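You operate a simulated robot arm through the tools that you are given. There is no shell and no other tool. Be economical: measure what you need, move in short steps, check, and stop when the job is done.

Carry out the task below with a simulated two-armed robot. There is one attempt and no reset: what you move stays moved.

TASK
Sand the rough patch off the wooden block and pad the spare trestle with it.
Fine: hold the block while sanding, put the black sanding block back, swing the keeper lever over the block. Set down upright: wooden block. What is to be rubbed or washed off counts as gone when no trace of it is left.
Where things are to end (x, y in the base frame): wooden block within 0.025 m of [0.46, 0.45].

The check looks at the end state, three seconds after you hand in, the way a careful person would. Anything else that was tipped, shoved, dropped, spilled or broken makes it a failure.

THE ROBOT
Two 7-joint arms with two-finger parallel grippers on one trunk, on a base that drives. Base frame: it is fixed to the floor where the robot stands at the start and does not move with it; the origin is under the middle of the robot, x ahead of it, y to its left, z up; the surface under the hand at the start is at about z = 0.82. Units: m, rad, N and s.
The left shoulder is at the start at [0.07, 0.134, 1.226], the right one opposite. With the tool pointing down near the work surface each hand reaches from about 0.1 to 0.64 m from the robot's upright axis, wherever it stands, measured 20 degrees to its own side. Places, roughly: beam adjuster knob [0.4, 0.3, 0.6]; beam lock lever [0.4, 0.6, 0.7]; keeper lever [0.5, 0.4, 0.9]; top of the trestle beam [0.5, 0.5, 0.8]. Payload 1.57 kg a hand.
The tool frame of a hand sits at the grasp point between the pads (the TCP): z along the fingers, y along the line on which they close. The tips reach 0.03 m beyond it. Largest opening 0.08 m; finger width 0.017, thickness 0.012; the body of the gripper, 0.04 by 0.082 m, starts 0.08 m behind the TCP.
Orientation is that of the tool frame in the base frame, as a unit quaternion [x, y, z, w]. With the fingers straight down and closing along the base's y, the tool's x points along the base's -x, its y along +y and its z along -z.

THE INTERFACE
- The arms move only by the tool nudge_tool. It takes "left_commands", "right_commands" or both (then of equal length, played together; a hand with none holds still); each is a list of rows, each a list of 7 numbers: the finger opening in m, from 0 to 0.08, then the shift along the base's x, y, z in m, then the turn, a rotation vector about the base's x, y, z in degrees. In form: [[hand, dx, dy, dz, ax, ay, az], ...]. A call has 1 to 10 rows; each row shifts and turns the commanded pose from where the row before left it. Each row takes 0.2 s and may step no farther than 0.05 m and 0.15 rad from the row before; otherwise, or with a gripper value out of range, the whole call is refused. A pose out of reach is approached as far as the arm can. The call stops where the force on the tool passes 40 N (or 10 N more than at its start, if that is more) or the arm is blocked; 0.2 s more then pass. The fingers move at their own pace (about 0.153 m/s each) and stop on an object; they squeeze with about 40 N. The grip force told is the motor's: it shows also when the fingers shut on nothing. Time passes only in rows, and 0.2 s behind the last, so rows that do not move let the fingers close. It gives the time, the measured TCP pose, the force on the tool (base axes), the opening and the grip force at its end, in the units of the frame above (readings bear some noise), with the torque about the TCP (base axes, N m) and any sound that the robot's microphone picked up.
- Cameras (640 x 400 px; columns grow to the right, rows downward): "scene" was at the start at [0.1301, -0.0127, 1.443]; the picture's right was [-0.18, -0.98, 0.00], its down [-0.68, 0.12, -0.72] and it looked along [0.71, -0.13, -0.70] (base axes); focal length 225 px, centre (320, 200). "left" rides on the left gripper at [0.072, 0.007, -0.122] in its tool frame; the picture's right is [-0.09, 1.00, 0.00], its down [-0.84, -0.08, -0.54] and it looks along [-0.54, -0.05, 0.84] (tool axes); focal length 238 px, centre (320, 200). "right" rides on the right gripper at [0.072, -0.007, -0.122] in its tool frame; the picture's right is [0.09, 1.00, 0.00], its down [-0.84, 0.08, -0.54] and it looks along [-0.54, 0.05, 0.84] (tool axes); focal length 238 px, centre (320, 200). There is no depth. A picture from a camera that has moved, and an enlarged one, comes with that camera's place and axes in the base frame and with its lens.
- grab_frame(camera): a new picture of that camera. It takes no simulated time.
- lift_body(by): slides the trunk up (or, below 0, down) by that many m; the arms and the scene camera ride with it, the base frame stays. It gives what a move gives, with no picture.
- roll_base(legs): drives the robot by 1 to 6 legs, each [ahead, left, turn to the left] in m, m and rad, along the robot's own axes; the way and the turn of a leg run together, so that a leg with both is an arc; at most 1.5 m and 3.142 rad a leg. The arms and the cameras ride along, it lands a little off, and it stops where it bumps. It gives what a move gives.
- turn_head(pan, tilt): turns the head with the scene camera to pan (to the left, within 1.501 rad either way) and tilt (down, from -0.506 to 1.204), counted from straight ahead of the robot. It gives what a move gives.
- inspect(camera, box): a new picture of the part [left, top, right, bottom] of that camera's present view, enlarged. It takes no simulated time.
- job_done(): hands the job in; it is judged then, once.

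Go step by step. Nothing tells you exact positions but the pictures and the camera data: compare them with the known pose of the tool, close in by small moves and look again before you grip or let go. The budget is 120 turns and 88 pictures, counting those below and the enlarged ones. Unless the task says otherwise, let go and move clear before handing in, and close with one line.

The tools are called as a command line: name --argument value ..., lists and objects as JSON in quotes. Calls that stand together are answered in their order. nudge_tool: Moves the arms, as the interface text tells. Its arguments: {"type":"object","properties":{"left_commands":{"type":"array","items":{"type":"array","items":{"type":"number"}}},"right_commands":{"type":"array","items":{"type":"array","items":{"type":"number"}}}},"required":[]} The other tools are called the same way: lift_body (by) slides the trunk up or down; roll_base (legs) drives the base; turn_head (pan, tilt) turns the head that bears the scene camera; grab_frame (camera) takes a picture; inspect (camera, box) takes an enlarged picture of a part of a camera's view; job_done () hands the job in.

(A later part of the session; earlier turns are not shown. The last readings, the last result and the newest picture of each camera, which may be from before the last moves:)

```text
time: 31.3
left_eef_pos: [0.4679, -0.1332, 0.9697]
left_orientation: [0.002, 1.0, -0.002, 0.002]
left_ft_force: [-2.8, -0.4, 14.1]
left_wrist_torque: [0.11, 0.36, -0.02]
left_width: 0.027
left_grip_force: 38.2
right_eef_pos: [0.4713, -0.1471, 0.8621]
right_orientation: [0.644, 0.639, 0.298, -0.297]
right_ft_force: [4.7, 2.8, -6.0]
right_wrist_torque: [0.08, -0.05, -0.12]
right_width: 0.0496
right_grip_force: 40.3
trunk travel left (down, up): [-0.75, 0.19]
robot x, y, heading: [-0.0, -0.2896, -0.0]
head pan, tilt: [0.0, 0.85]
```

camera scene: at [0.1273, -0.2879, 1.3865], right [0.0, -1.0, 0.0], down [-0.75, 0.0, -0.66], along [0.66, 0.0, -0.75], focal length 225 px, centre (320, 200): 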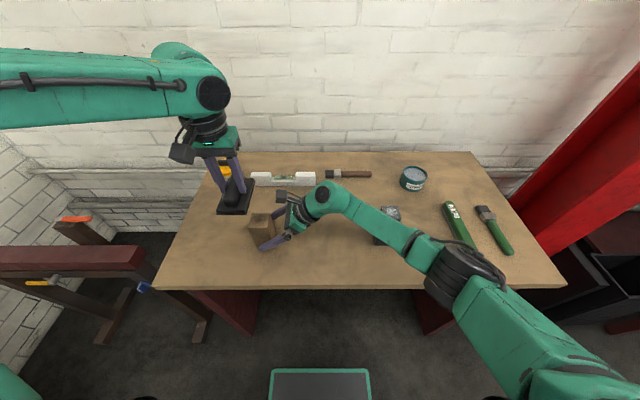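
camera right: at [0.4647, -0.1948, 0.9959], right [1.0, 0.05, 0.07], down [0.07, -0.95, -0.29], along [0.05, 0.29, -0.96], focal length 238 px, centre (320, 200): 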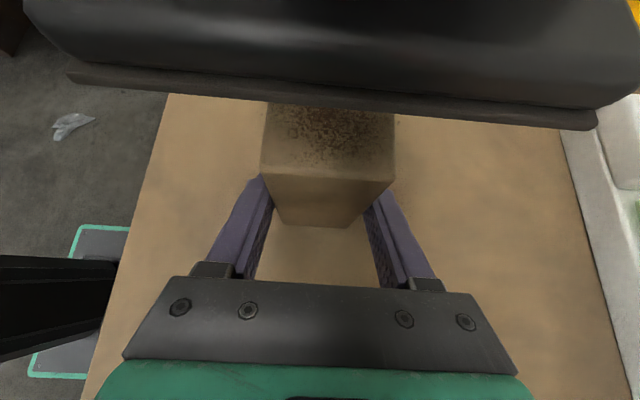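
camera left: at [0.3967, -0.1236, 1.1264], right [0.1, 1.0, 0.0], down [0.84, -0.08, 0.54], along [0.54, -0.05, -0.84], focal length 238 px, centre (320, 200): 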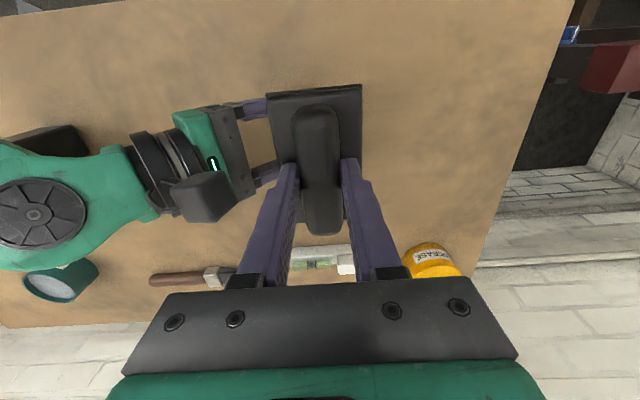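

Contact with 14 N. Rubbing along x with short strokes.

nudge_tool --left_commands '[[0, 0.015, 0, 0, 0, 0, 0], [0, -0.015, 0, 0, 0, 0, 0], [0, -0.015, 0, 0, 0, 0, 0], [0, 0.015, 0, 0, 0, 0, 0], [0, 0.015, 0, 0, 0, 0, 0], [0, -0.015, 0, 0, 0, 0, 0], [0, -0.015, 0, 0, 0, 0, 0], [0, 0.015, 0, 0, 0, 0, 0], [0, 0.015, 0, 0, 0, 0, 0], [0, -0.015, 0, 0, 0, 0, 0]]'

nudge_tool --left_commands '[[0, 0.015, 0, 0, 0, 0, 0], [0, -0.015, 0, 0, 0, 0, 0], [0, -0.015, 0, 0, 0, 0, 0], [0, 0.015, 0, 0, 0, 0, 0], [0, 0.015, 0.006, 0, 0, 0, 0], [0, -0.015, 0, 0, 0, 0, 0], [0, -0.015, 0, 0, 0, 0, 0], [0, 0.015, 0, 0, 0, 0, 0], [0, 0.015, 0, 0, 0, 0, 0], [0, -0.015, -0.006, 0, 0, 0, 0]]'

```text
time: 33.5
left_eef_pos: [0.4688, -0.1322, 0.9691]
left_orientation: [0.001, 1.0, -0.002, 0.004]
left_ft_force: [6.7, -0.6, 14.9]
left_wrist_torque: [0.06, -0.1, -0.02]
left_width: 0.027
left_grip_force: 38.2
right_eef_pos: [0.4712, -0.1471, 0.8628]
right_orientation: [0.643, 0.64, 0.296, -0.297]
right_ft_force: [-6.2, -1.4, -10.9]
right_wrist_torque: [-0.28, -0.61, 0.12]
right_width: 0.0497
right_grip_force: 39.5
trunk travel left (down, up): [-0.75, 0.19]
robot x, y, heading: [0.0015, -0.2907, -0.002]
head pan, tilt: [0.0, 0.85]
```

```text
time: 35.7
left_eef_pos: [0.4692, -0.1332, 0.9696]
left_orientation: [0.002, 1.0, -0.001, 0.002]
left_ft_force: [5.9, 2.1, 14.8]
left_wrist_torque: [0.2, -0.19, -0.05]
left_width: 0.0272
left_grip_force: 38.2
right_eef_pos: [0.4703, -0.1478, 0.8626]
right_orientation: [0.643, 0.639, 0.298, -0.298]
right_ft_force: [-3.8, -5.4, -10.2]
right_wrist_torque: [-0.1, -0.57, 0.12]
right_width: 0.0497
right_grip_force: 39.5
trunk travel left (down, up): [-0.75, 0.19]
robot x, y, heading: [-0.0013, -0.2939, -0.003]
head pan, tilt: [0.0, 0.85]
```

Works well. Lifting the sander to inspect the patch.

nudge_tool --left_commands '[[0, 0, 0.0, 0.03, 0, 0, 0], [0, 0, 0.03, 0.03, 0, 0, 0], [0, 0, 0.03, 0.01, 0, 0, 0], [0, 0, 0.02, 0, 0, 0, 0]]'

inspect --camera "right" --box '[240, 40, 400, 240]'

```text
time: 36.7
left_eef_pos: [0.4695, -0.052, 1.0395]
left_orientation: [0.002, 1.0, -0.001, 0.001]
left_ft_force: [0.0, 0.1, -0.4]
left_wrist_torque: [0.01, 0.03, -0.04]
left_width: 0.0274
left_grip_force: 37.8
right_eef_pos: [0.4715, -0.1473, 0.8627]
right_orientation: [0.644, 0.639, 0.298, -0.298]
right_ft_force: [-0.5, 1.5, -0.5]
right_wrist_torque: [0.09, -0.08, -0.01]
right_width: 0.0496
right_grip_force: 40.4
trunk travel left (down, up): [-0.75, 0.19]
robot x, y, heading: [-0.001, -0.2884, -0.003]
head pan, tilt: [0.0, 0.85]
```

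```text
2.00 times, centred on (320, 140) of right
camera zoom: at [0.4646, -0.1944, 0.9964], right [1.0, 0.05, 0.07], down [0.07, -0.95, -0.29], along [0.05, 0.29, -0.95], focal length 477 px, centre (320, 320)
```

zoom: 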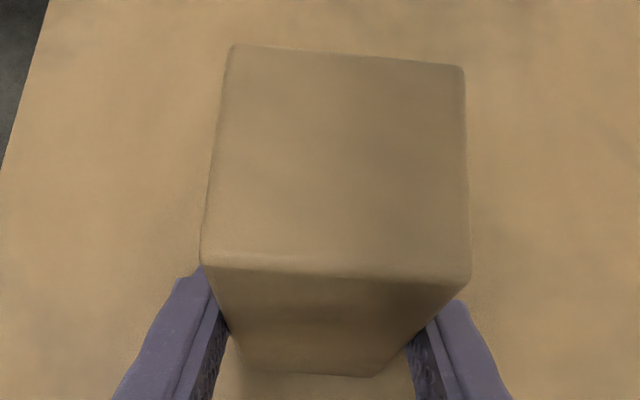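

The top is clean. The right hand lets go and backs out along its fingers.

nudge_tool --right_commands '[[0.08, 0, 0, 0, 0, 0, 0], [0.08, 0, 0, 0, 0, 0, 0], [0.08, 0, -0.012, 0.01, 0, 0, 0], [0.08, 0, -0.023, 0.019, 0, 0, 0], [0.08, 0, -0.023, 0.019, 0, 0, 0], [0.08, 0, -0.023, 0.02, 0, 0, 0], [0.08, 0, -0.02, 0.04, 0, 0, 0], [0.08, 0, -0.01, 0.04, 0, 0, 0], [0.08, 0, 0, 0.04, 0, 0, 0], [0.08, 0, 0, 0.04, 0, 0, 0]]' --left_commands '[[0, 0, 0, 0, 0, 0, 0], [0, 0, 0, 0, 0, 0, 0], [0, 0.001, 0.013, 0, 0, 0, 0], [0, 0.001, 0.013, 0, 0, 0, 0], [0, 0.001, 0.014, 0, 0, 0, 0], [0, 0.001, 0.014, 0, 0, 0, 0], [0, 0.001, 0.014, 0, 0, 0, 0], [0, 0.001, 0.014, 0, 0, 0, 0], [0, 0.001, 0.014, 0, 0, 0, 0], [0, 0.001, 0.014, 0, 0, 0, 0]]'

grab_frame --camera "scene"

```text
time: 38.9
left_eef_pos: [0.4767, 0.0591, 1.0378]
left_orientation: [0.002, 1.0, -0.002, 0.001]
left_ft_force: [1.9, -0.6, -2.0]
left_wrist_torque: [-0.04, 0.01, 0.01]
left_width: 0.0274
left_grip_force: 37.5
right_eef_pos: [0.4688, -0.2575, 1.0879]
right_orientation: [0.644, 0.639, 0.296, -0.298]
right_ft_force: [0.2, 0.8, 0.1]
right_wrist_torque: [-0.01, 0.03, 0.05]
right_width: 0.08
right_grip_force: 0.1
trunk travel left (down, up): [-0.75, 0.19]
robot x, y, heading: [-0.0049, -0.2919, -0.007]
head pan, tilt: [0.0, 0.85]
```

```text
55 pictures are left
camera scene: at [0.1269, -0.2866, 1.3865], right [0.0, -1.0, 0.0], down [-0.75, 0.0, -0.66], along [0.66, 0.0, -0.75], focal length 225 px, centre (320, 200)
```

scene: 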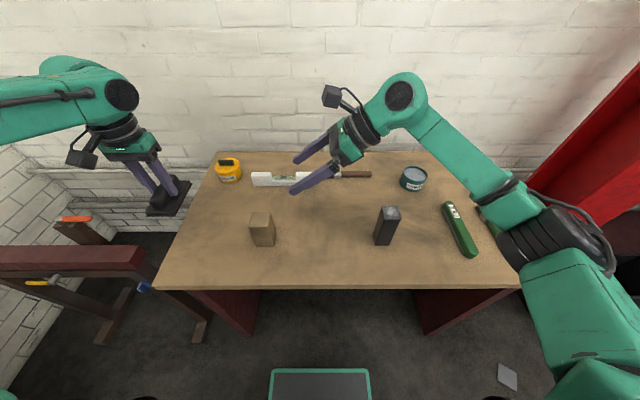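

All fine. Lowering the sanding block back onto its original spot.

nudge_tool --left_commands '[[0, 0.001, -0.0015, -0.03, 0, 0, 0], [0, 0.001, -0.001, -0.03, 0, 0, 0], [0, 0, 0, -0.03, 0, 0, 0], [0, 0, 0, -0.03, 0, 0, 0], [0, 0, 0, -0.025, 0, 0, 0], [0, 0, 0, -0.015, 0, 0, 0], [0, 0, 0, -0.005, 0, 0, 0]]'

```text
time: 40.5
left_eef_pos: [0.4781, 0.0557, 0.8747]
left_orientation: [0.002, 1.0, -0.001, 0.0]
left_ft_force: [-0.4, -0.4, -0.4]
left_wrist_torque: [0.01, 0.0, -0.02]
left_width: 0.0272
left_grip_force: 37.8
right_eef_pos: [0.4693, -0.2571, 1.0886]
right_orientation: [0.644, 0.639, 0.297, -0.298]
right_ft_force: [0.5, 0.1, -0.9]
right_wrist_torque: [0.01, 0.0, 0.0]
right_width: 0.08
right_grip_force: 0.2
trunk travel left (down, up): [-0.75, 0.19]
robot x, y, heading: [-0.0033, -0.2909, -0.002]
head pan, tilt: [0.0, 0.85]
```

nudge_tool --left_commands '[[0, 0, 0, -0.003, 0, 0, 0], [0, 0, 0, -0.002, 0, 0, 0], [0, 0, 0, -0.0015, 0, 0, 0]]'

inspect --camera "scene" --box '[140, 150, 280, 260]'

```text
time: 41.3
left_eef_pos: [0.4783, 0.0542, 0.8681]
left_orientation: [0.001, 1.0, -0.002, 0.002]
left_ft_force: [-0.1, 1.5, 4.6]
left_wrist_torque: [0.22, -0.01, -0.04]
left_width: 0.0274
left_grip_force: 38.1
right_eef_pos: [0.4692, -0.2582, 1.088]
right_orientation: [0.644, 0.639, 0.298, -0.297]
right_ft_force: [0.6, -0.1, -0.1]
right_wrist_torque: [0.0, 0.02, -0.01]
right_width: 0.0799
right_grip_force: 0.1
trunk travel left (down, up): [-0.75, 0.19]
robot x, y, heading: [-0.0003, -0.2865, -0.006]
head pan, tilt: [0.0, 0.85]
```

```text
3.64 times, centred on (210, 205) of scene
camera zoom: at [0.1266, -0.2879, 1.3867], right [0.0, -1.0, 0.0], down [-0.75, 0.0, -0.66], along [0.66, 0.0, -0.75], focal length 818 px, centre (720, 182)
```

zoom: 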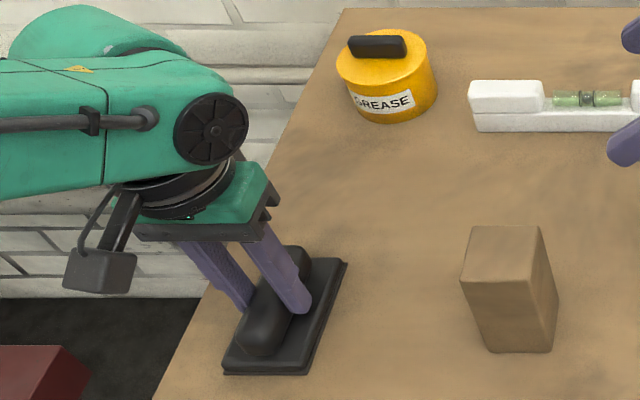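

It rests on the table. Letting go, rising, then moving over to the wooden block.

nudge_tool --left_commands '[[0.08, 0, 0, 0, 0, 0, 0], [0.08, 0, 0, 0, 0, 0, 0], [0.08, 0, 0, 0.03, 0, 0, 0], [0.08, 0, 0, 0.04, 0, 0, 0], [0.08, 0, 0, 0.04, 0, 0, 0], [0.08, 0, -0.04, 0.03, 0, 0, 0], [0.08, 0, -0.04, 0, 0, 0, 0], [0.08, -0.002, -0.04, 0, 0, 0, 0], [0.08, -0.002, -0.04, -0.02, 0, 0, 0], [0.08, -0.002, -0.029, -0.02, 0, 0, 0]]'

grab_frame --camera "left"

grab_frame --camera "scene"

```text
time: 43.5
left_eef_pos: [0.4742, -0.1367, 0.9667]
left_orientation: [0.001, 1.0, -0.002, 0.0]
left_ft_force: [0.2, -0.3, -0.2]
left_wrist_torque: [0.0, 0.03, 0.0]
left_width: 0.08
left_grip_force: 0.1
right_eef_pos: [0.4704, -0.2588, 1.0886]
right_orientation: [0.644, 0.639, 0.297, -0.297]
right_ft_force: [0.1, 0.0, -0.1]
right_wrist_torque: [-0.01, 0.02, 0.01]
right_width: 0.0798
right_grip_force: 0.1
trunk travel left (down, up): [-0.75, 0.19]
robot x, y, heading: [0.0001, -0.2878, -0.006]
head pan, tilt: [0.0, 0.85]
```

```text
53 pictures are left
camera left: at [0.4014, -0.1298, 1.0866], right [0.09, 1.0, 0.0], down [0.84, -0.08, 0.54], along [0.54, -0.05, -0.84], focal length 238 px, centre (320, 200)
```

left: 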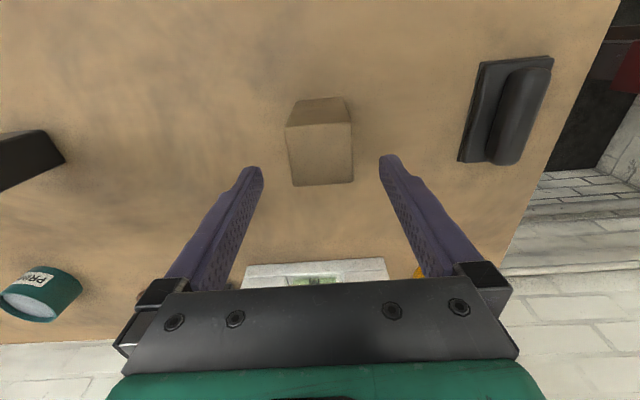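

```text
52 pictures are left
camera scene: at [0.128, -0.2885, 1.3864], right [0.0, -1.0, 0.0], down [-0.75, 0.0, -0.66], along [0.66, 0.0, -0.75], focal length 225 px, centre (320, 200)
```

scene: 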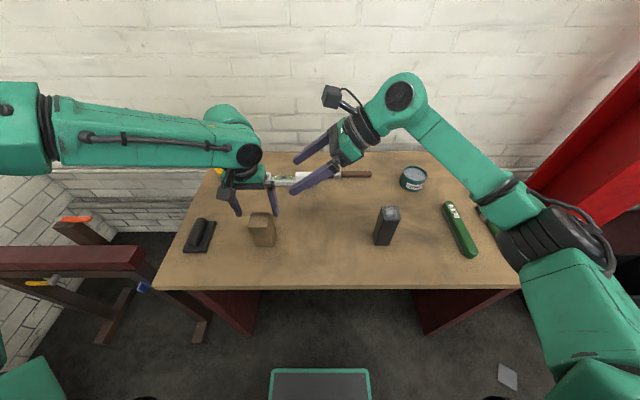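

The sanding block is back and the wooden block is at (0.469, -0.136). Descending and gripping it with the left hand.

nudge_tool --left_commands '[[0.08, -0.004, 0, -0.02, 0, 0, 0], [0.08, 0, 0, -0.02, 0, 0, 0], [0.08, 0, 0, -0.02, 0, 0, 0], [0.08, 0, 0, -0.015, 0, 0, 0], [0.08, 0, 0, 0, 0, 0, 0]]'

```text
time: 44.7
left_eef_pos: [0.469, -0.1339, 0.892]
left_orientation: [0.001, 1.0, -0.002, 0.002]
left_ft_force: [-0.6, 0.1, 0.1]
left_wrist_torque: [0.02, 0.01, -0.05]
left_width: 0.0799
left_grip_force: 0.1
right_eef_pos: [0.4697, -0.2587, 1.0883]
right_orientation: [0.644, 0.639, 0.298, -0.299]
right_ft_force: [1.0, 0.0, -0.2]
right_wrist_torque: [-0.01, 0.03, 0.03]
right_width: 0.0799
right_grip_force: 0.1
trunk travel left (down, up): [-0.75, 0.19]
robot x, y, heading: [-0.0018, -0.2927, -0.005]
head pan, tilt: [0.0, 0.85]
```

In place; gripping and lifting.

nudge_tool --left_commands '[[0.06, 0, 0, 0, 0, 0, 0], [0.04, 0, 0, 0, 0, 0, 0], [0.02, 0, 0, 0, 0, 0, 0], [0.02, 0, 0, 0, 0, 0, 0], [0.02, 0, 0, 0.02, 0, 0, 0], [0.02, 0, 0, 0.04, 0, 0, 0], [0.02, 0, 0.01, 0.04, 0, 0, 0], [0.02, 0, 0.01, 0.03, 0, 0, 0], [0.02, 0, 0.01, 0.03, 0, 0, 0]]'

grab_frame --camera "scene"

```text
time: 46.7
left_eef_pos: [0.4678, -0.1028, 1.0525]
left_orientation: [0.001, 1.0, -0.003, 0.001]
left_ft_force: [-0.8, 1.2, -2.0]
left_wrist_torque: [0.0, -0.02, 0.01]
left_width: 0.0497
left_grip_force: 39.9
right_eef_pos: [0.469, -0.2584, 1.0891]
right_orientation: [0.644, 0.639, 0.298, -0.298]
right_ft_force: [0.4, -0.5, -0.5]
right_wrist_torque: [-0.03, 0.01, -0.01]
right_width: 0.08
right_grip_force: 0.0
trunk travel left (down, up): [-0.75, 0.19]
robot x, y, heading: [-0.002, -0.2888, -0.006]
head pan, tilt: [0.0, 0.85]
```

```text
51 pictures are left
camera scene: at [0.1266, -0.2876, 1.3865], right [0.0, -1.0, 0.0], down [-0.75, 0.0, -0.66], along [0.66, 0.0, -0.75], focal length 225 px, centre (320, 200)
```

scene: 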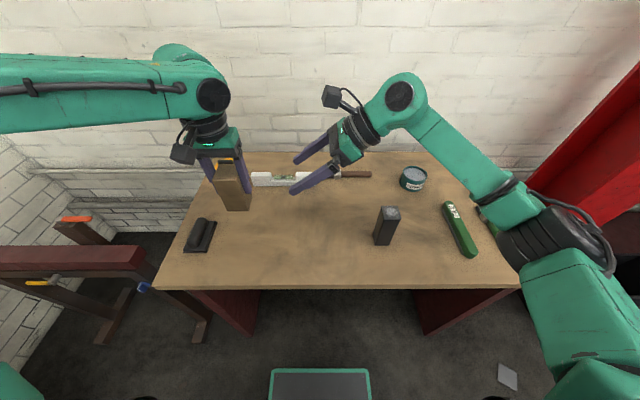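

Block held. Driving the base left toward the trestle, and turning the head to look at it.

roll_base --legs '[[0, 0.38, 0]]'

turn_head --pan 0.55 --tilt 0.8

grab_frame --camera "scene"

```text
time: 49.1
left_eef_pos: [0.4711, 0.2725, 1.0523]
left_orientation: [0.002, 1.0, -0.002, 0.0]
left_ft_force: [-0.2, -0.8, -1.8]
left_wrist_torque: [0.01, -0.01, 0.01]
left_width: 0.0496
left_grip_force: 40.1
right_eef_pos: [0.472, 0.1185, 1.0887]
right_orientation: [0.644, 0.639, 0.297, -0.297]
right_ft_force: [0.2, 1.0, 0.8]
right_wrist_torque: [-0.03, 0.02, 0.0]
right_width: 0.0797
right_grip_force: 0.1
trunk travel left (down, up): [-0.75, 0.19]
robot x, y, heading: [-0.0026, 0.0878, -0.004]
head pan, tilt: [0.0, 0.85]
```

```text
time: 50.1
left_eef_pos: [0.4714, 0.2743, 1.0534]
left_orientation: [0.003, 1.0, -0.001, 0.001]
left_ft_force: [-0.1, -0.4, -1.2]
left_wrist_torque: [-0.02, -0.01, 0.0]
left_width: 0.0497
left_grip_force: 39.9
right_eef_pos: [0.4723, 0.1202, 1.0889]
right_orientation: [0.645, 0.638, 0.299, -0.297]
right_ft_force: [-0.2, -0.4, 0.3]
right_wrist_torque: [0.0, -0.01, 0.04]
right_width: 0.0798
right_grip_force: 0.1
trunk travel left (down, up): [-0.75, 0.19]
robot x, y, heading: [0.0025, 0.0898, -0.002]
head pan, tilt: [0.55, 0.799]
```

```text
50 pictures are left
camera scene: at [0.1202, 0.1324, 1.3905], right [0.52, -0.86, 0.0], down [-0.61, -0.37, -0.7], along [0.6, 0.36, -0.72], focal length 225 px, centre (320, 200)
```

scene: 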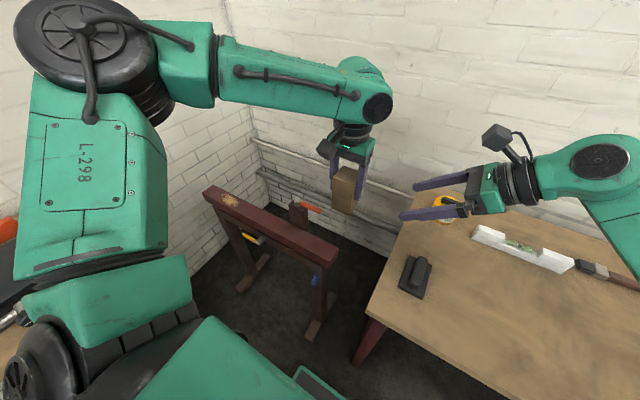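

inspect --camera "scene" --box '[195, 170, 355, 270]'

grab_frame --camera "left"

```text
4.00 times, centred on (275, 220) of scene
camera zoom: at [0.1202, 0.1324, 1.3905], right [0.52, -0.86, 0.0], down [-0.61, -0.37, -0.7], along [0.6, 0.36, -0.72], focal length 900 px, centre (500, 120)
```

zoom: 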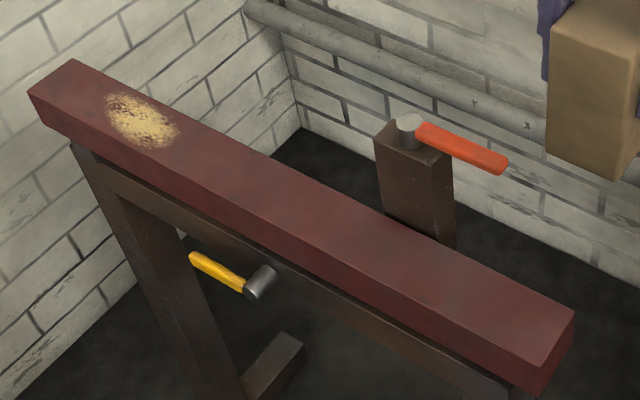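

```text
48 pictures are left
camera left: at [0.3998, 0.2805, 1.1732], right [0.1, 1.0, 0.0], down [0.84, -0.08, 0.54], along [0.54, -0.05, -0.84], focal length 238 px, centre (320, 200)
```

left: 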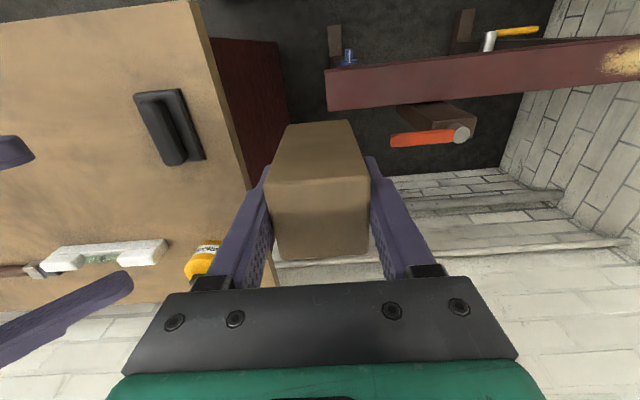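

The beam top seems to be around z≈0.75, spanning x≈0.44–0.50. The keeper lever pivots near (0.51, 0.455) and points toward -y. I'll move the base a bit further left and hover the block over the target.

roll_base --legs '[[0, 0.11, 0]]'

grab_frame --camera "scene"

```text
time: 51.2
left_eef_pos: [0.4716, 0.3798, 1.0525]
left_orientation: [0.003, 1.0, -0.001, 0.001]
left_ft_force: [-0.5, 0.3, -2.1]
left_wrist_torque: [0.07, 0.01, 0.05]
left_width: 0.0496
left_grip_force: 39.7
right_eef_pos: [0.4718, 0.2261, 1.0889]
right_orientation: [0.644, 0.639, 0.297, -0.298]
right_ft_force: [-0.2, 0.5, 0.4]
right_wrist_torque: [0.01, -0.01, -0.07]
right_width: 0.0799
right_grip_force: 0.1
trunk travel left (down, up): [-0.75, 0.19]
robot x, y, heading: [0.0022, 0.1946, -0.006]
head pan, tilt: [0.55, 0.799]
```

```text
47 pictures are left
camera scene: at [0.1207, 0.2387, 1.3905], right [0.52, -0.86, 0.0], down [-0.61, -0.37, -0.7], along [0.6, 0.36, -0.72], focal length 225 px, centre (320, 200)
```

scene: 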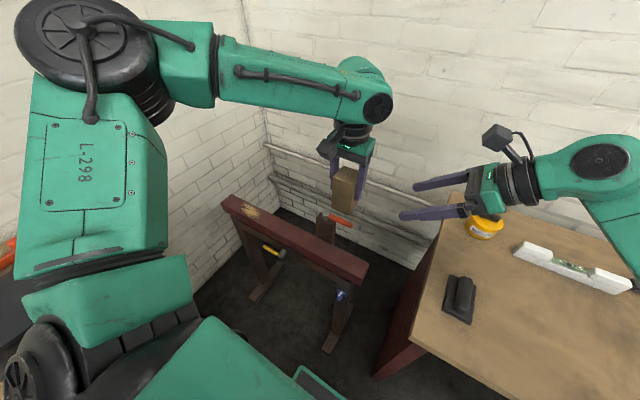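

inspect --camera "scene" --box '[215, 190, 375, 290]'

grab_frame --camera "right"

```text
4.00 times, centred on (295, 240) of scene
camera zoom: at [0.1207, 0.2387, 1.3905], right [0.52, -0.86, 0.0], down [-0.61, -0.37, -0.7], along [0.6, 0.36, -0.72], focal length 900 px, centre (420, 40)
```

zoom: 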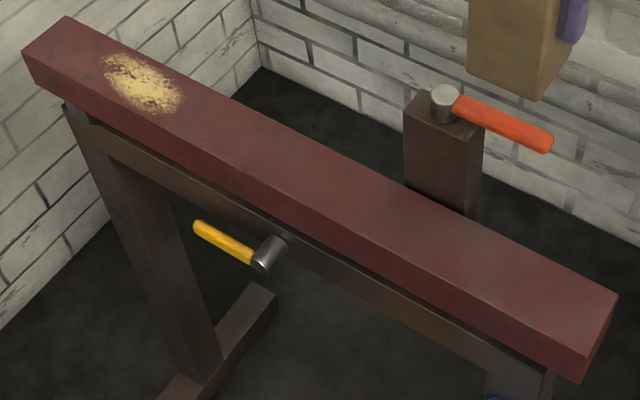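

```text
45 pictures are left
camera right: at [0.4652, 0.1787, 1.2222], right [1.0, 0.05, 0.07], down [0.07, -0.95, -0.29], along [0.05, 0.29, -0.95], focal length 238 px, centre (320, 200)
```

right: 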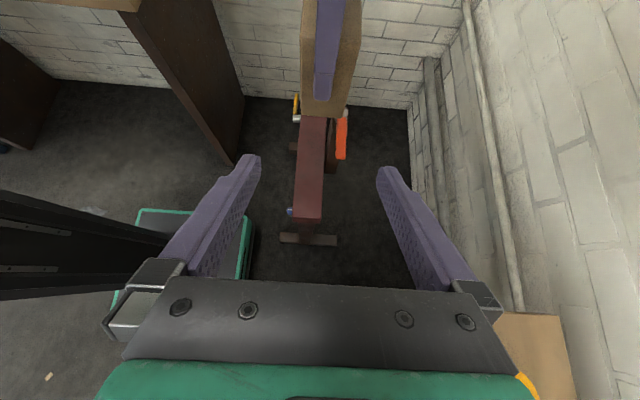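

Triangulated: beam top z≈0.75, x from 0.439 to 0.494, level; keeper pivot (0.52, 0.463), lever at z≈0.86 with its tip at (0.52, 0.37). I'll place the block at (0.463, 0.45), going down to just above the beam first.

nudge_tool --left_commands '[[0.02, -0.002, 0.018, 0, 0, 0, 0], [0.02, -0.002, 0.018, 0, 0, 0, 0], [0.02, -0.002, 0.018, -0.01, 0, 0, 0], [0.02, -0.002, 0.016, -0.02, 0, 0, 0], [0.02, 0, 0, -0.03, 0, 0, 0], [0.02, 0, 0, -0.03, 0, 0, 0], [0.02, 0, 0, -0.03, 0, 0, 0], [0.02, 0, 0, -0.03, 0, 0, 0], [0.02, 0, 0, -0.03, 0, 0, 0], [0.02, 0, 0, -0.02, 0, 0, 0]]'

grab_frame --camera "scene"

grab_frame --camera "right"

```text
time: 53.5
left_eef_pos: [0.4627, 0.4528, 0.853]
left_orientation: [0.001, 1.0, -0.001, 0.001]
left_ft_force: [-0.1, -1.1, -1.9]
left_wrist_torque: [0.01, 0.02, 0.02]
left_width: 0.0498
left_grip_force: 40.1
right_eef_pos: [0.4727, 0.2281, 1.0884]
right_orientation: [0.644, 0.638, 0.298, -0.298]
right_ft_force: [0.0, 0.3, -0.9]
right_wrist_torque: [0.04, -0.02, 0.02]
right_width: 0.0798
right_grip_force: 0.1
trunk travel left (down, up): [-0.75, 0.19]
robot x, y, heading: [-0.0003, 0.196, -0.006]
head pan, tilt: [0.55, 0.799]
```

```text
44 pictures are left
camera scene: at [0.1211, 0.2408, 1.3905], right [0.52, -0.86, 0.0], down [-0.61, -0.37, -0.7], along [0.6, 0.36, -0.72], focal length 225 px, centre (320, 200)
```

scene: 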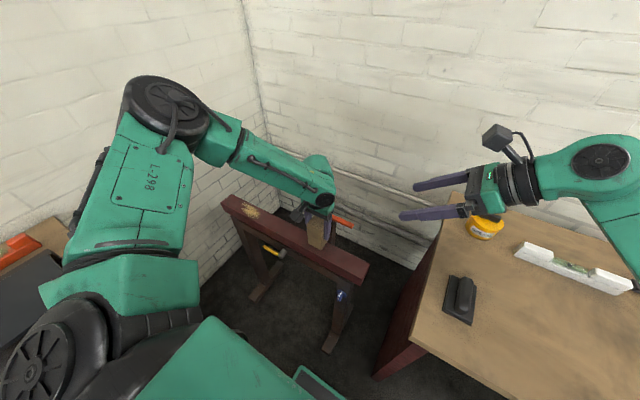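

```text
43 pictures are left
camera right: at [0.4655, 0.1804, 1.2221], right [1.0, 0.05, 0.07], down [0.07, -0.95, -0.29], along [0.05, 0.29, -0.96], focal length 238 px, centre (320, 200)
```

right: 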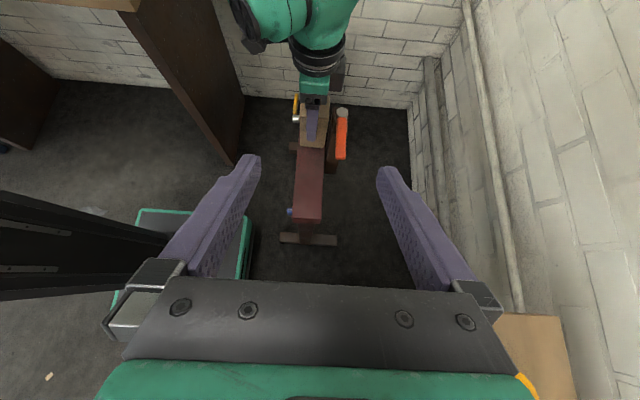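

inspect --camera "right" --box '[270, 70, 380, 240]'

inspect --camera "scene" --box '[280, 190, 380, 290]'

```text
2.35 times, centred on (325, 155) of right
camera zoom: at [0.4655, 0.1804, 1.2221], right [1.0, 0.05, 0.07], down [0.07, -0.95, -0.29], along [0.05, 0.29, -0.96], focal length 561 px, centre (308, 306)
```

zoom: 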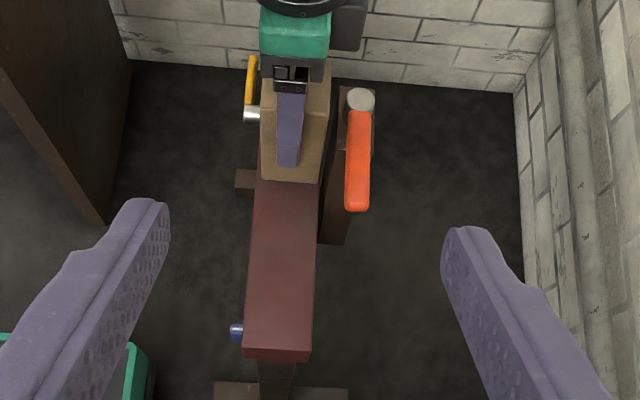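

```text
4.00 times, centred on (330, 240) of scene
camera zoom: at [0.1211, 0.2408, 1.3905], right [0.52, -0.86, 0.0], down [-0.61, -0.37, -0.7], along [0.6, 0.36, -0.72], focal length 900 px, centre (280, 40)
```

zoom: 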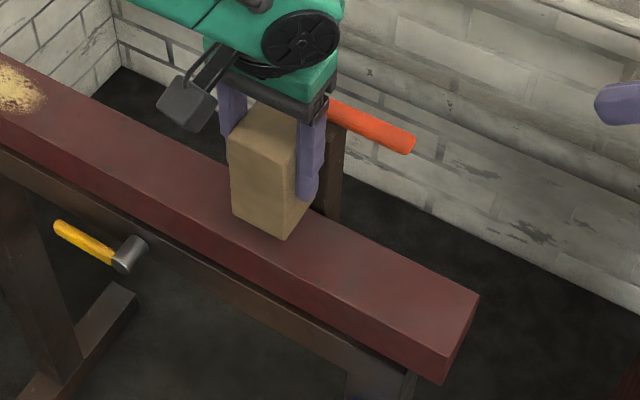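

Aligned over the beam. Lowering gently to contact.

nudge_tool --left_commands '[[0.02, 0, -0.002, -0.012, 0, 0, 0], [0.02, 0, 0, -0.01, 0, 0, 0], [0.02, 0, 0, -0.005, 0, 0, 0], [0.02, 0, 0, -0.003, 0, 0, 0]]'

```text
time: 54.5
left_eef_pos: [0.4641, 0.4502, 0.8264]
left_orientation: [0.003, 1.0, -0.001, 0.004]
left_ft_force: [-0.9, 3.3, 19.9]
left_wrist_torque: [0.46, 0.58, -0.14]
left_width: 0.0498
left_grip_force: 39.9
right_eef_pos: [0.4695, 0.2281, 1.0897]
right_orientation: [0.644, 0.639, 0.299, -0.297]
right_ft_force: [0.2, 0.1, -0.5]
right_wrist_torque: [-0.01, -0.02, -0.03]
right_width: 0.0801
right_grip_force: 0.1
trunk travel left (down, up): [-0.75, 0.19]
robot x, y, heading: [0.002, 0.2002, -0.005]
head pan, tilt: [0.55, 0.799]
```

Contact. Easing off 2 mm, releasing, and rising straight up.

nudge_tool --left_commands '[[0.02, 0, 0, 0.002, 0, 0, 0], [0.06, 0, 0, 0, 0, 0, 0], [0.08, 0, 0, 0, 0, 0, 0], [0.08, 0, 0, 0, 0, 0, 0], [0.08, 0, 0, 0.02, 0, 0, 0], [0.08, 0, 0, 0.03, 0, 0, 0], [0.08, 0, 0, 0.03, 0, 0, 0], [0.08, 0, 0, 0.04, 0, 0, 0], [0.08, 0, 0, 0.04, 0, 0, 0], [0.08, 0, 0, 0.04, 0, 0, 0]]'

grab_frame --camera "left"

inspect --camera "scene" --box '[280, 190, 380, 290]'

inspect --camera "right" --box '[270, 70, 380, 240]'

```text
time: 56.6
left_eef_pos: [0.4617, 0.4504, 1.0259]
left_orientation: [0.002, 1.0, -0.001, 0.001]
left_ft_force: [-0.5, -0.5, 0.2]
left_wrist_torque: [0.0, 0.02, 0.02]
left_width: 0.08
left_grip_force: 0.1
right_eef_pos: [0.4721, 0.2272, 1.089]
right_orientation: [0.644, 0.639, 0.297, -0.298]
right_ft_force: [0.1, -0.7, -0.5]
right_wrist_torque: [0.01, 0.0, -0.02]
right_width: 0.0802
right_grip_force: 0.2
trunk travel left (down, up): [-0.75, 0.19]
robot x, y, heading: [0.0017, 0.1989, -0.005]
head pan, tilt: [0.55, 0.799]
```

```text
40 pictures are left
camera left: at [0.3905, 0.4581, 1.1464], right [0.1, 1.0, 0.0], down [0.84, -0.08, 0.54], along [0.54, -0.05, -0.84], focal length 238 px, centre (320, 200)
```

left: 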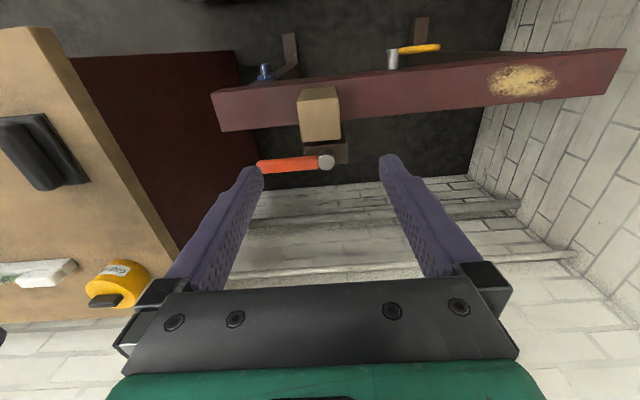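

```text
4.00 times, centred on (330, 240) of scene
camera zoom: at [0.1199, 0.2399, 1.3905], right [0.52, -0.86, 0.0], down [-0.61, -0.37, -0.7], along [0.6, 0.36, -0.72], focal length 900 px, centre (280, 40)
```

zoom: 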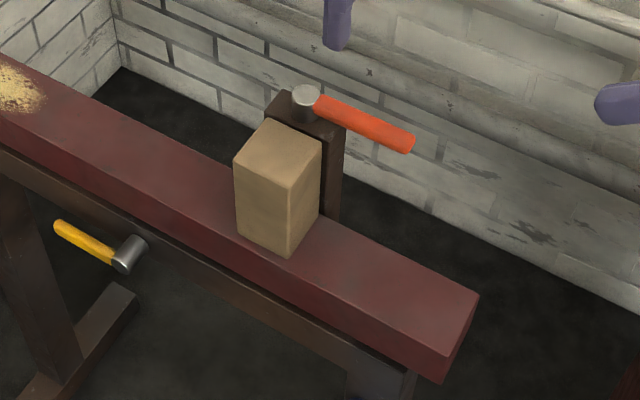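

```text
2.35 times, centred on (325, 155) of right
camera zoom: at [0.4645, 0.1797, 1.2225], right [1.0, 0.05, 0.07], down [0.07, -0.95, -0.29], along [0.05, 0.29, -0.95], focal length 561 px, centre (308, 306)
```

zoom: 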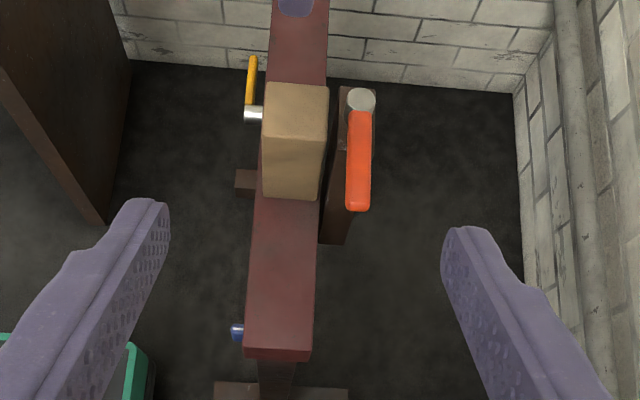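

The block stands upright on the beam and clear of the lever. Next I'll close the left hand and position it near the lever tip, to check the lever's height before swinging it.

nudge_tool --left_commands '[[0.0, 0.014, -0.017, 0, 0, 0, 0], [0.0, 0.014, -0.017, 0, 0, 0, 0], [0.0, 0.014, -0.016, 0, 0, 0, 0], [0.0, 0.012, -0.016, 0, 0, 0, 0], [0.0, 0, 0, -0.03, 0, 0, 0], [0.0, 0, 0, -0.03, 0, 0, 0], [0.0, 0, 0, -0.03, 0, 0, 0], [0.0, 0, 0, -0.012, 0, 0, 0]]'

grab_frame --camera "left"

inspect --camera "scene" --box '[280, 190, 380, 290]'

inspect --camera "right" --box '[270, 70, 380, 240]'

```text
time: 58.5
left_eef_pos: [0.5179, 0.3845, 0.9234]
left_orientation: [0.003, 1.0, -0.002, 0.001]
left_ft_force: [0.1, 0.1, -0.6]
left_wrist_torque: [0.03, 0.01, 0.01]
left_width: 0.0002
left_grip_force: 21.1
right_eef_pos: [0.4725, 0.2278, 1.0895]
right_orientation: [0.644, 0.639, 0.297, -0.297]
right_ft_force: [0.0, 0.0, -0.6]
right_wrist_torque: [0.02, 0.0, 0.02]
right_width: 0.0797
right_grip_force: 0.0
trunk travel left (down, up): [-0.75, 0.19]
robot x, y, heading: [0.0021, 0.1973, -0.004]
head pan, tilt: [0.55, 0.799]
```

```text
37 pictures are left
camera left: at [0.4458, 0.3914, 1.0431], right [0.1, 1.0, 0.0], down [0.84, -0.08, 0.54], along [0.54, -0.06, -0.84], focal length 238 px, centre (320, 200)
```

left: 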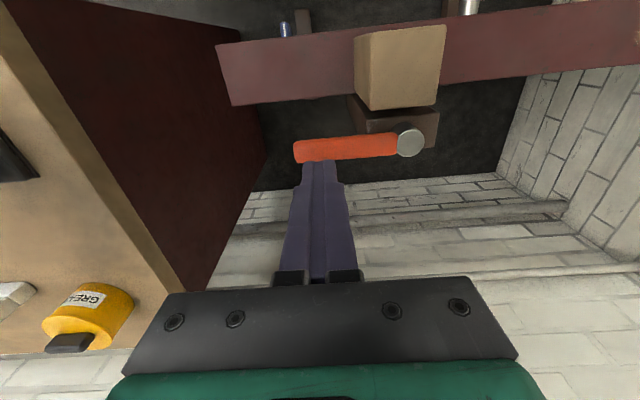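

```text
4.00 times, centred on (330, 240) of scene
camera zoom: at [0.1205, 0.2407, 1.3905], right [0.52, -0.86, 0.0], down [-0.61, -0.37, -0.7], along [0.6, 0.36, -0.72], focal length 900 px, centre (280, 40)
```

zoom: 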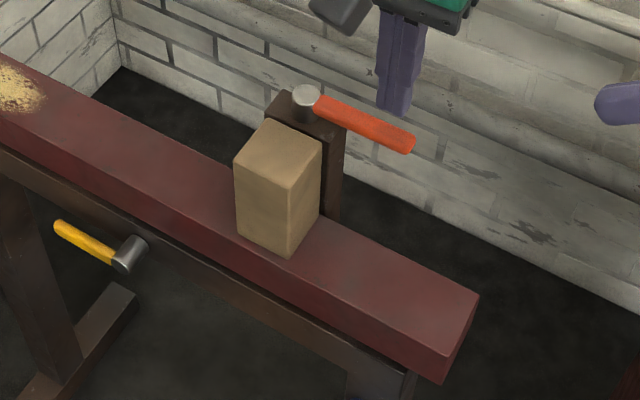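

```text
2.35 times, centred on (325, 155) of right
camera zoom: at [0.465, 0.1804, 1.2224], right [1.0, 0.05, 0.07], down [0.07, -0.95, -0.29], along [0.05, 0.29, -0.96], focal length 561 px, centre (308, 306)
```

zoom: 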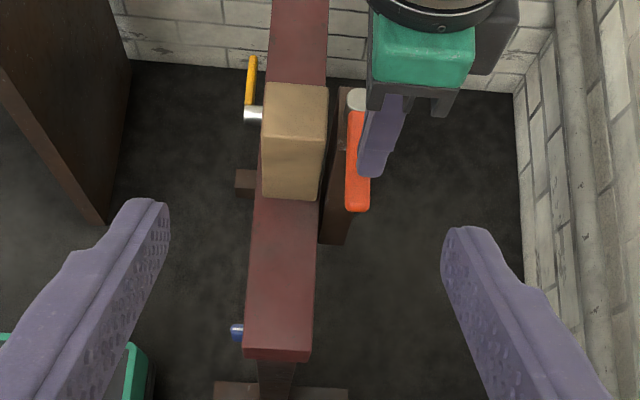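

I'll measure the lever's top height by touching it very lightly near the tip.

nudge_tool --left_commands '[[0.0, -0.005, 0, -0.012, 0, 0, 0], [0.0, 0, 0, -0.009, 0, 0, 0]]'

nudge_tool --left_commands '[[0.0, 0, 0, -0.003, 0, 0, 0]]'

nudge_tool --left_commands '[[0.0, 0, 0, -0.003, 0, 0, 0]]'

```text
time: 59.0
left_eef_pos: [0.5124, 0.3843, 0.9008]
left_orientation: [0.002, 1.0, -0.001, 0.001]
left_ft_force: [-1.0, 1.1, 0.2]
left_wrist_torque: [0.0, 0.04, 0.04]
left_width: 0.0003
left_grip_force: 21.4
right_eef_pos: [0.4717, 0.2286, 1.088]
right_orientation: [0.645, 0.638, 0.297, -0.297]
right_ft_force: [-0.6, 0.0, 0.0]
right_wrist_torque: [0.0, 0.0, -0.03]
right_width: 0.0799
right_grip_force: 0.0
trunk travel left (down, up): [-0.75, 0.19]
robot x, y, heading: [-0.0003, 0.1963, -0.006]
head pan, tilt: [0.55, 0.799]
```

```text
time: 59.5
left_eef_pos: [0.5126, 0.3845, 0.8999]
left_orientation: [0.002, 1.0, -0.001, 0.003]
left_ft_force: [-0.1, 0.3, 4.8]
left_wrist_torque: [0.01, 0.04, 0.0]
left_width: 0.0001
left_grip_force: 21.1
right_eef_pos: [0.4711, 0.2281, 1.0895]
right_orientation: [0.644, 0.639, 0.298, -0.297]
right_ft_force: [0.1, -0.1, 0.1]
right_wrist_torque: [0.01, 0.01, 0.03]
right_width: 0.0798
right_grip_force: 0.1
trunk travel left (down, up): [-0.75, 0.19]
robot x, y, heading: [0.0029, 0.1958, -0.005]
head pan, tilt: [0.55, 0.799]
```

```text
time: 59.9
left_eef_pos: [0.5123, 0.3839, 0.9003]
left_orientation: [0.003, 1.0, -0.001, 0.005]
left_ft_force: [3.5, 4.0, 21.2]
left_wrist_torque: [0.22, 0.0, -0.15]
left_width: 0.0
left_grip_force: 21.5
right_eef_pos: [0.47, 0.227, 1.091]
right_orientation: [0.644, 0.639, 0.298, -0.297]
right_ft_force: [0.3, -0.7, -0.6]
right_wrist_torque: [0.03, -0.01, -0.05]
right_width: 0.0802
right_grip_force: 0.2
trunk travel left (down, up): [-0.75, 0.19]
robot x, y, heading: [0.0012, 0.1969, -0.004]
head pan, tilt: [0.55, 0.799]
```

Lever top is at z≈0.870 and the block top at about 0.855, so the lever should just clear it. I'll go around to the lever's far (+x) side with the fingertips above block height.

nudge_tool --left_commands '[[0.0, 0, 0, 0.03, 0, 0, 0], [0.0, 0.013, -0.003, 0, 0, 0, 0], [0.0, 0.012, -0.003, 0, 0, 0, 0], [0.0, 0, 0, -0.015, 0, 0, 0], [0.0, 0, 0, -0.014, 0, 0, 0], [0.0, 0, 0, -0.003, 0, 0, 0]]'

grab_frame --camera "left"

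```text
time: 61.2
left_eef_pos: [0.5176, 0.388, 0.9036]
left_orientation: [0.003, 1.0, -0.002, 0.001]
left_ft_force: [0.7, 0.2, 0.9]
left_wrist_torque: [-0.02, -0.01, 0.0]
left_width: 0.0
left_grip_force: 21.4
left hand out of reach, approached as far as the arm can: row 3, 4, 5
right_eef_pos: [0.4713, 0.2271, 1.0875]
right_orientation: [0.645, 0.639, 0.297, -0.297]
right_ft_force: [0.2, 0.2, 1.4]
right_wrist_torque: [0.0, 0.01, 0.0]
right_width: 0.0801
right_grip_force: 0.1
trunk travel left (down, up): [-0.75, 0.19]
robot x, y, heading: [0.004, 0.1999, -0.004]
head pan, tilt: [0.55, 0.799]
```

```text
34 pictures are left
camera left: at [0.4456, 0.3951, 1.0235], right [0.1, 1.0, 0.0], down [0.84, -0.08, 0.54], along [0.54, -0.05, -0.84], focal length 238 px, centre (320, 200)
```

left: 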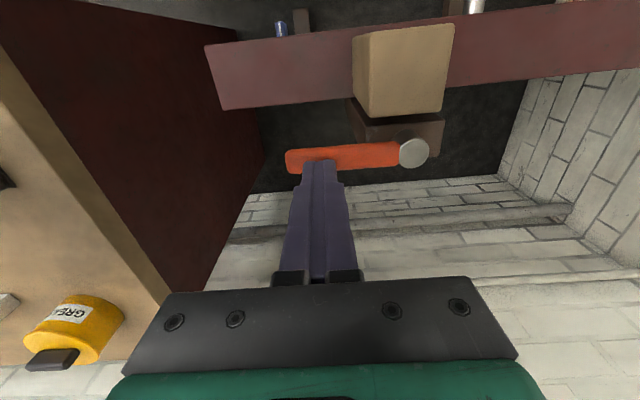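

Reach limit in +x. I'll raise the hand and move the base a little forward and right for a better posture.

nudge_tool --left_commands '[[0.0, 0, 0, 0.03, 0, 0, 0], [0.0, 0, 0, 0.04, 0, 0, 0], [0.0, 0, 0, 0.04, 0, 0, 0]]'

roll_base --legs '[[0.05, -0.09, 0]]'

```text
time: 62.0
left_eef_pos: [0.518, 0.3881, 1.0129]
left_orientation: [0.002, 1.0, -0.001, 0.001]
left_ft_force: [0.3, 0.9, 0.7]
left_wrist_torque: [-0.05, 0.02, -0.02]
left_width: 0.0
left_grip_force: 20.8
right_eef_pos: [0.472, 0.2264, 1.0895]
right_orientation: [0.644, 0.639, 0.298, -0.297]
right_ft_force: [0.4, -0.7, 0.6]
right_wrist_torque: [0.0, 0.01, -0.01]
right_width: 0.0801
right_grip_force: 0.1
trunk travel left (down, up): [-0.75, 0.19]
robot x, y, heading: [0.0047, 0.1992, -0.001]
head pan, tilt: [0.55, 0.799]
```

```text
time: 63.2
left_eef_pos: [0.5678, 0.2975, 1.0126]
left_orientation: [0.003, 1.0, -0.002, 0.0]
left_ft_force: [0.1, -0.2, 0.0]
left_wrist_torque: [-0.02, -0.01, 0.01]
left_width: 0.0002
left_grip_force: 21.7
right_eef_pos: [0.5206, 0.1382, 1.0886]
right_orientation: [0.645, 0.639, 0.298, -0.296]
right_ft_force: [-1.3, -0.2, 0.8]
right_wrist_torque: [0.0, -0.01, -0.02]
right_width: 0.0798
right_grip_force: 0.1
trunk travel left (down, up): [-0.75, 0.19]
robot x, y, heading: [0.0504, 0.1068, -0.008]
head pan, tilt: [0.55, 0.799]
```

nudge_tool --left_commands '[[0.0, -0.008, 0.02, 0, 0, 0, 0], [0.0, -0.008, 0.02, 0, 0, 0, 0], [0.0, -0.008, 0.02, -0.01, 0, 0, 0], [0.0, -0.007, 0.02, -0.02, 0, 0, 0], [0.0, 0, 0, -0.03, 0, 0, 0], [0.0, 0, 0, -0.03, 0, 0, 0], [0.0, 0, 0, -0.02, 0, 0, 0], [0.0, 0, 0, -0.01, 0, 0, 0]]'

grab_frame --camera "left"

```text
time: 65.0
left_eef_pos: [0.5363, 0.3767, 0.8926]
left_orientation: [0.003, 1.0, -0.001, 0.001]
left_ft_force: [-0.3, 0.0, -0.2]
left_wrist_torque: [-0.02, 0.0, -0.01]
left_width: 0.0003
left_grip_force: 21.4
right_eef_pos: [0.5215, 0.136, 1.0896]
right_orientation: [0.645, 0.638, 0.298, -0.297]
right_ft_force: [-0.9, -0.5, -1.4]
right_wrist_torque: [-0.01, -0.02, 0.01]
right_width: 0.0799
right_grip_force: 0.0
trunk travel left (down, up): [-0.75, 0.19]
robot x, y, heading: [0.0541, 0.1035, -0.012]
head pan, tilt: [0.55, 0.799]
```

```text
33 pictures are left
camera left: at [0.465, 0.3834, 1.0117], right [0.1, 1.0, 0.0], down [0.84, -0.08, 0.54], along [0.54, -0.05, -0.84], focal length 238 px, centre (320, 200)
```

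left: 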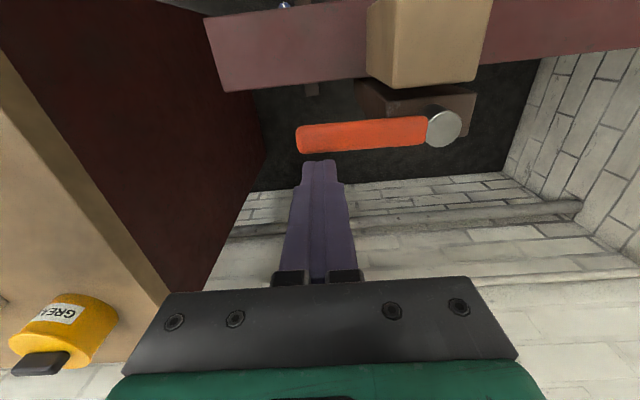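

The fingertips are on the lever's far side. Pushing it gently about 30° and checking.

nudge_tool --left_commands '[[0.0, -0.012, 0, 0, 0, 0, 0], [0.0, -0.012, 0, 0, 0, 0, 0], [0.0, -0.011, 0.001, 0, 0, 0, 0], [0.0, -0.01, 0.002, 0, 0, 0, 0]]'

grab_frame --camera "left"

inspect --camera "scene" --box '[230, 180, 330, 280]'

```text
time: 66.0
left_eef_pos: [0.4915, 0.3793, 0.8905]
left_orientation: [0.003, 1.0, -0.002, 0.001]
left_ft_force: [-0.4, -0.9, -0.3]
left_wrist_torque: [0.02, 0.02, -0.01]
left_width: 0.0003
left_grip_force: 21.2
right_eef_pos: [0.5203, 0.1365, 1.0895]
right_orientation: [0.645, 0.638, 0.298, -0.297]
right_ft_force: [0.0, -0.5, 0.7]
right_wrist_torque: [0.0, 0.0, -0.01]
right_width: 0.0803
right_grip_force: 0.0
trunk travel left (down, up): [-0.75, 0.19]
robot x, y, heading: [0.0506, 0.1091, -0.006]
head pan, tilt: [0.55, 0.799]
```

```text
32 pictures are left
camera left: at [0.4199, 0.3862, 1.0116], right [0.1, 1.0, 0.0], down [0.84, -0.08, 0.54], along [0.54, -0.06, -0.84], focal length 238 px, centre (320, 200)
```

left: 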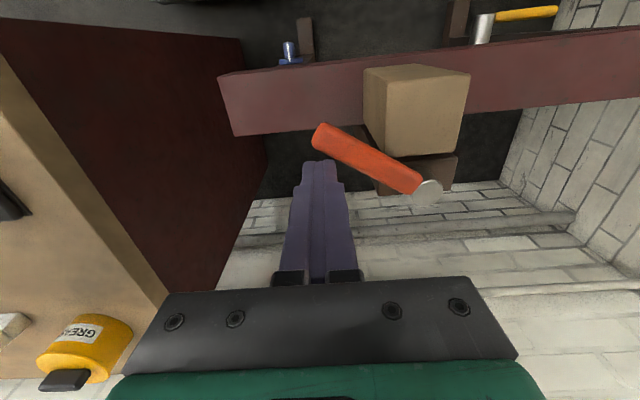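

```text
4.00 times, centred on (280, 230) of scene
camera zoom: at [0.1693, 0.15, 1.3905], right [0.52, -0.86, 0.0], down [-0.61, -0.37, -0.7], along [0.6, 0.36, -0.72], focal length 900 px, centre (480, 80)
```

zoom: 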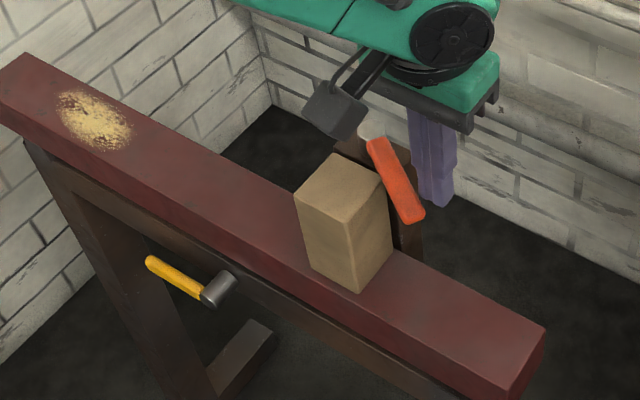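

The lever moves freely. It's about to reach the block, so smaller pushes now.

nudge_tool --left_commands '[[0.0, -0.006, 0.001, 0, 0, 0, 0], [0.0, -0.006, 0.003, 0, 0, 0, 0], [0.0, -0.006, 0.003, 0, 0, 0, 0]]'

inspect --camera "scene" --box '[260, 190, 340, 270]'

inspect --camera "left" --box '[280, 40, 500, 220]'

```text
time: 66.8
left_eef_pos: [0.4754, 0.3867, 0.8915]
left_orientation: [0.003, 1.0, 0.0, 0.0]
left_ft_force: [0.7, 0.3, 0.3]
left_wrist_torque: [0.02, 0.0, 0.02]
left_width: 0.0001
left_grip_force: 21.2
right_eef_pos: [0.5206, 0.1362, 1.089]
right_orientation: [0.645, 0.638, 0.298, -0.297]
right_ft_force: [0.8, 0.2, 0.1]
right_wrist_torque: [0.02, 0.03, -0.01]
right_width: 0.0801
right_grip_force: 0.1
trunk travel left (down, up): [-0.75, 0.19]
robot x, y, heading: [0.0519, 0.1052, -0.005]
head pan, tilt: [0.55, 0.799]
```

```text
5.00 times, centred on (300, 230) of scene
camera zoom: at [0.169, 0.15, 1.3906], right [0.52, -0.86, 0.0], down [-0.61, -0.37, -0.7], along [0.6, 0.36, -0.72], focal length 1124 px, centre (420, 50)
```

zoom: 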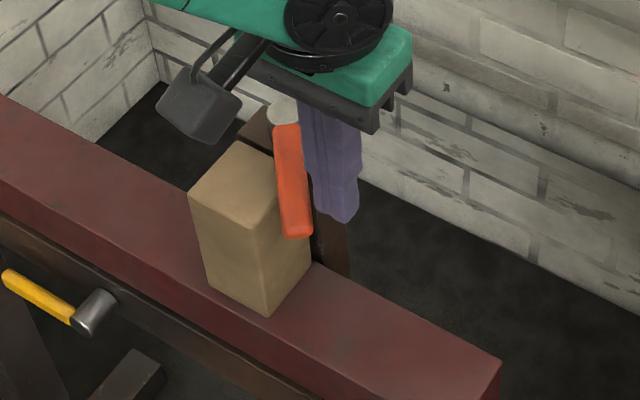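

```text
2.22 times, centred on (390, 130) of left
camera zoom: at [0.4026, 0.3942, 1.0126], right [0.1, 1.0, 0.0], down [0.84, -0.08, 0.54], along [0.54, -0.05, -0.84], focal length 530 px, centre (164, 356)
```

zoom: 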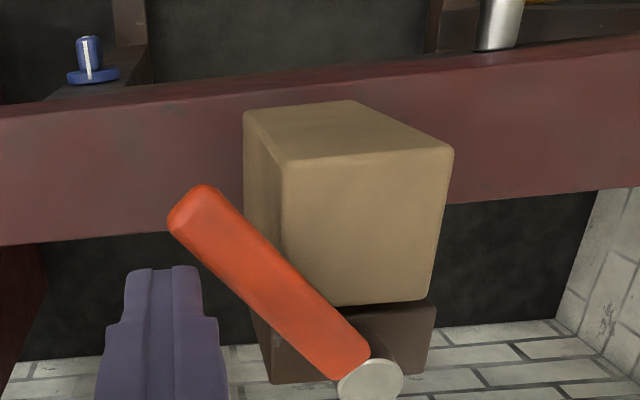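

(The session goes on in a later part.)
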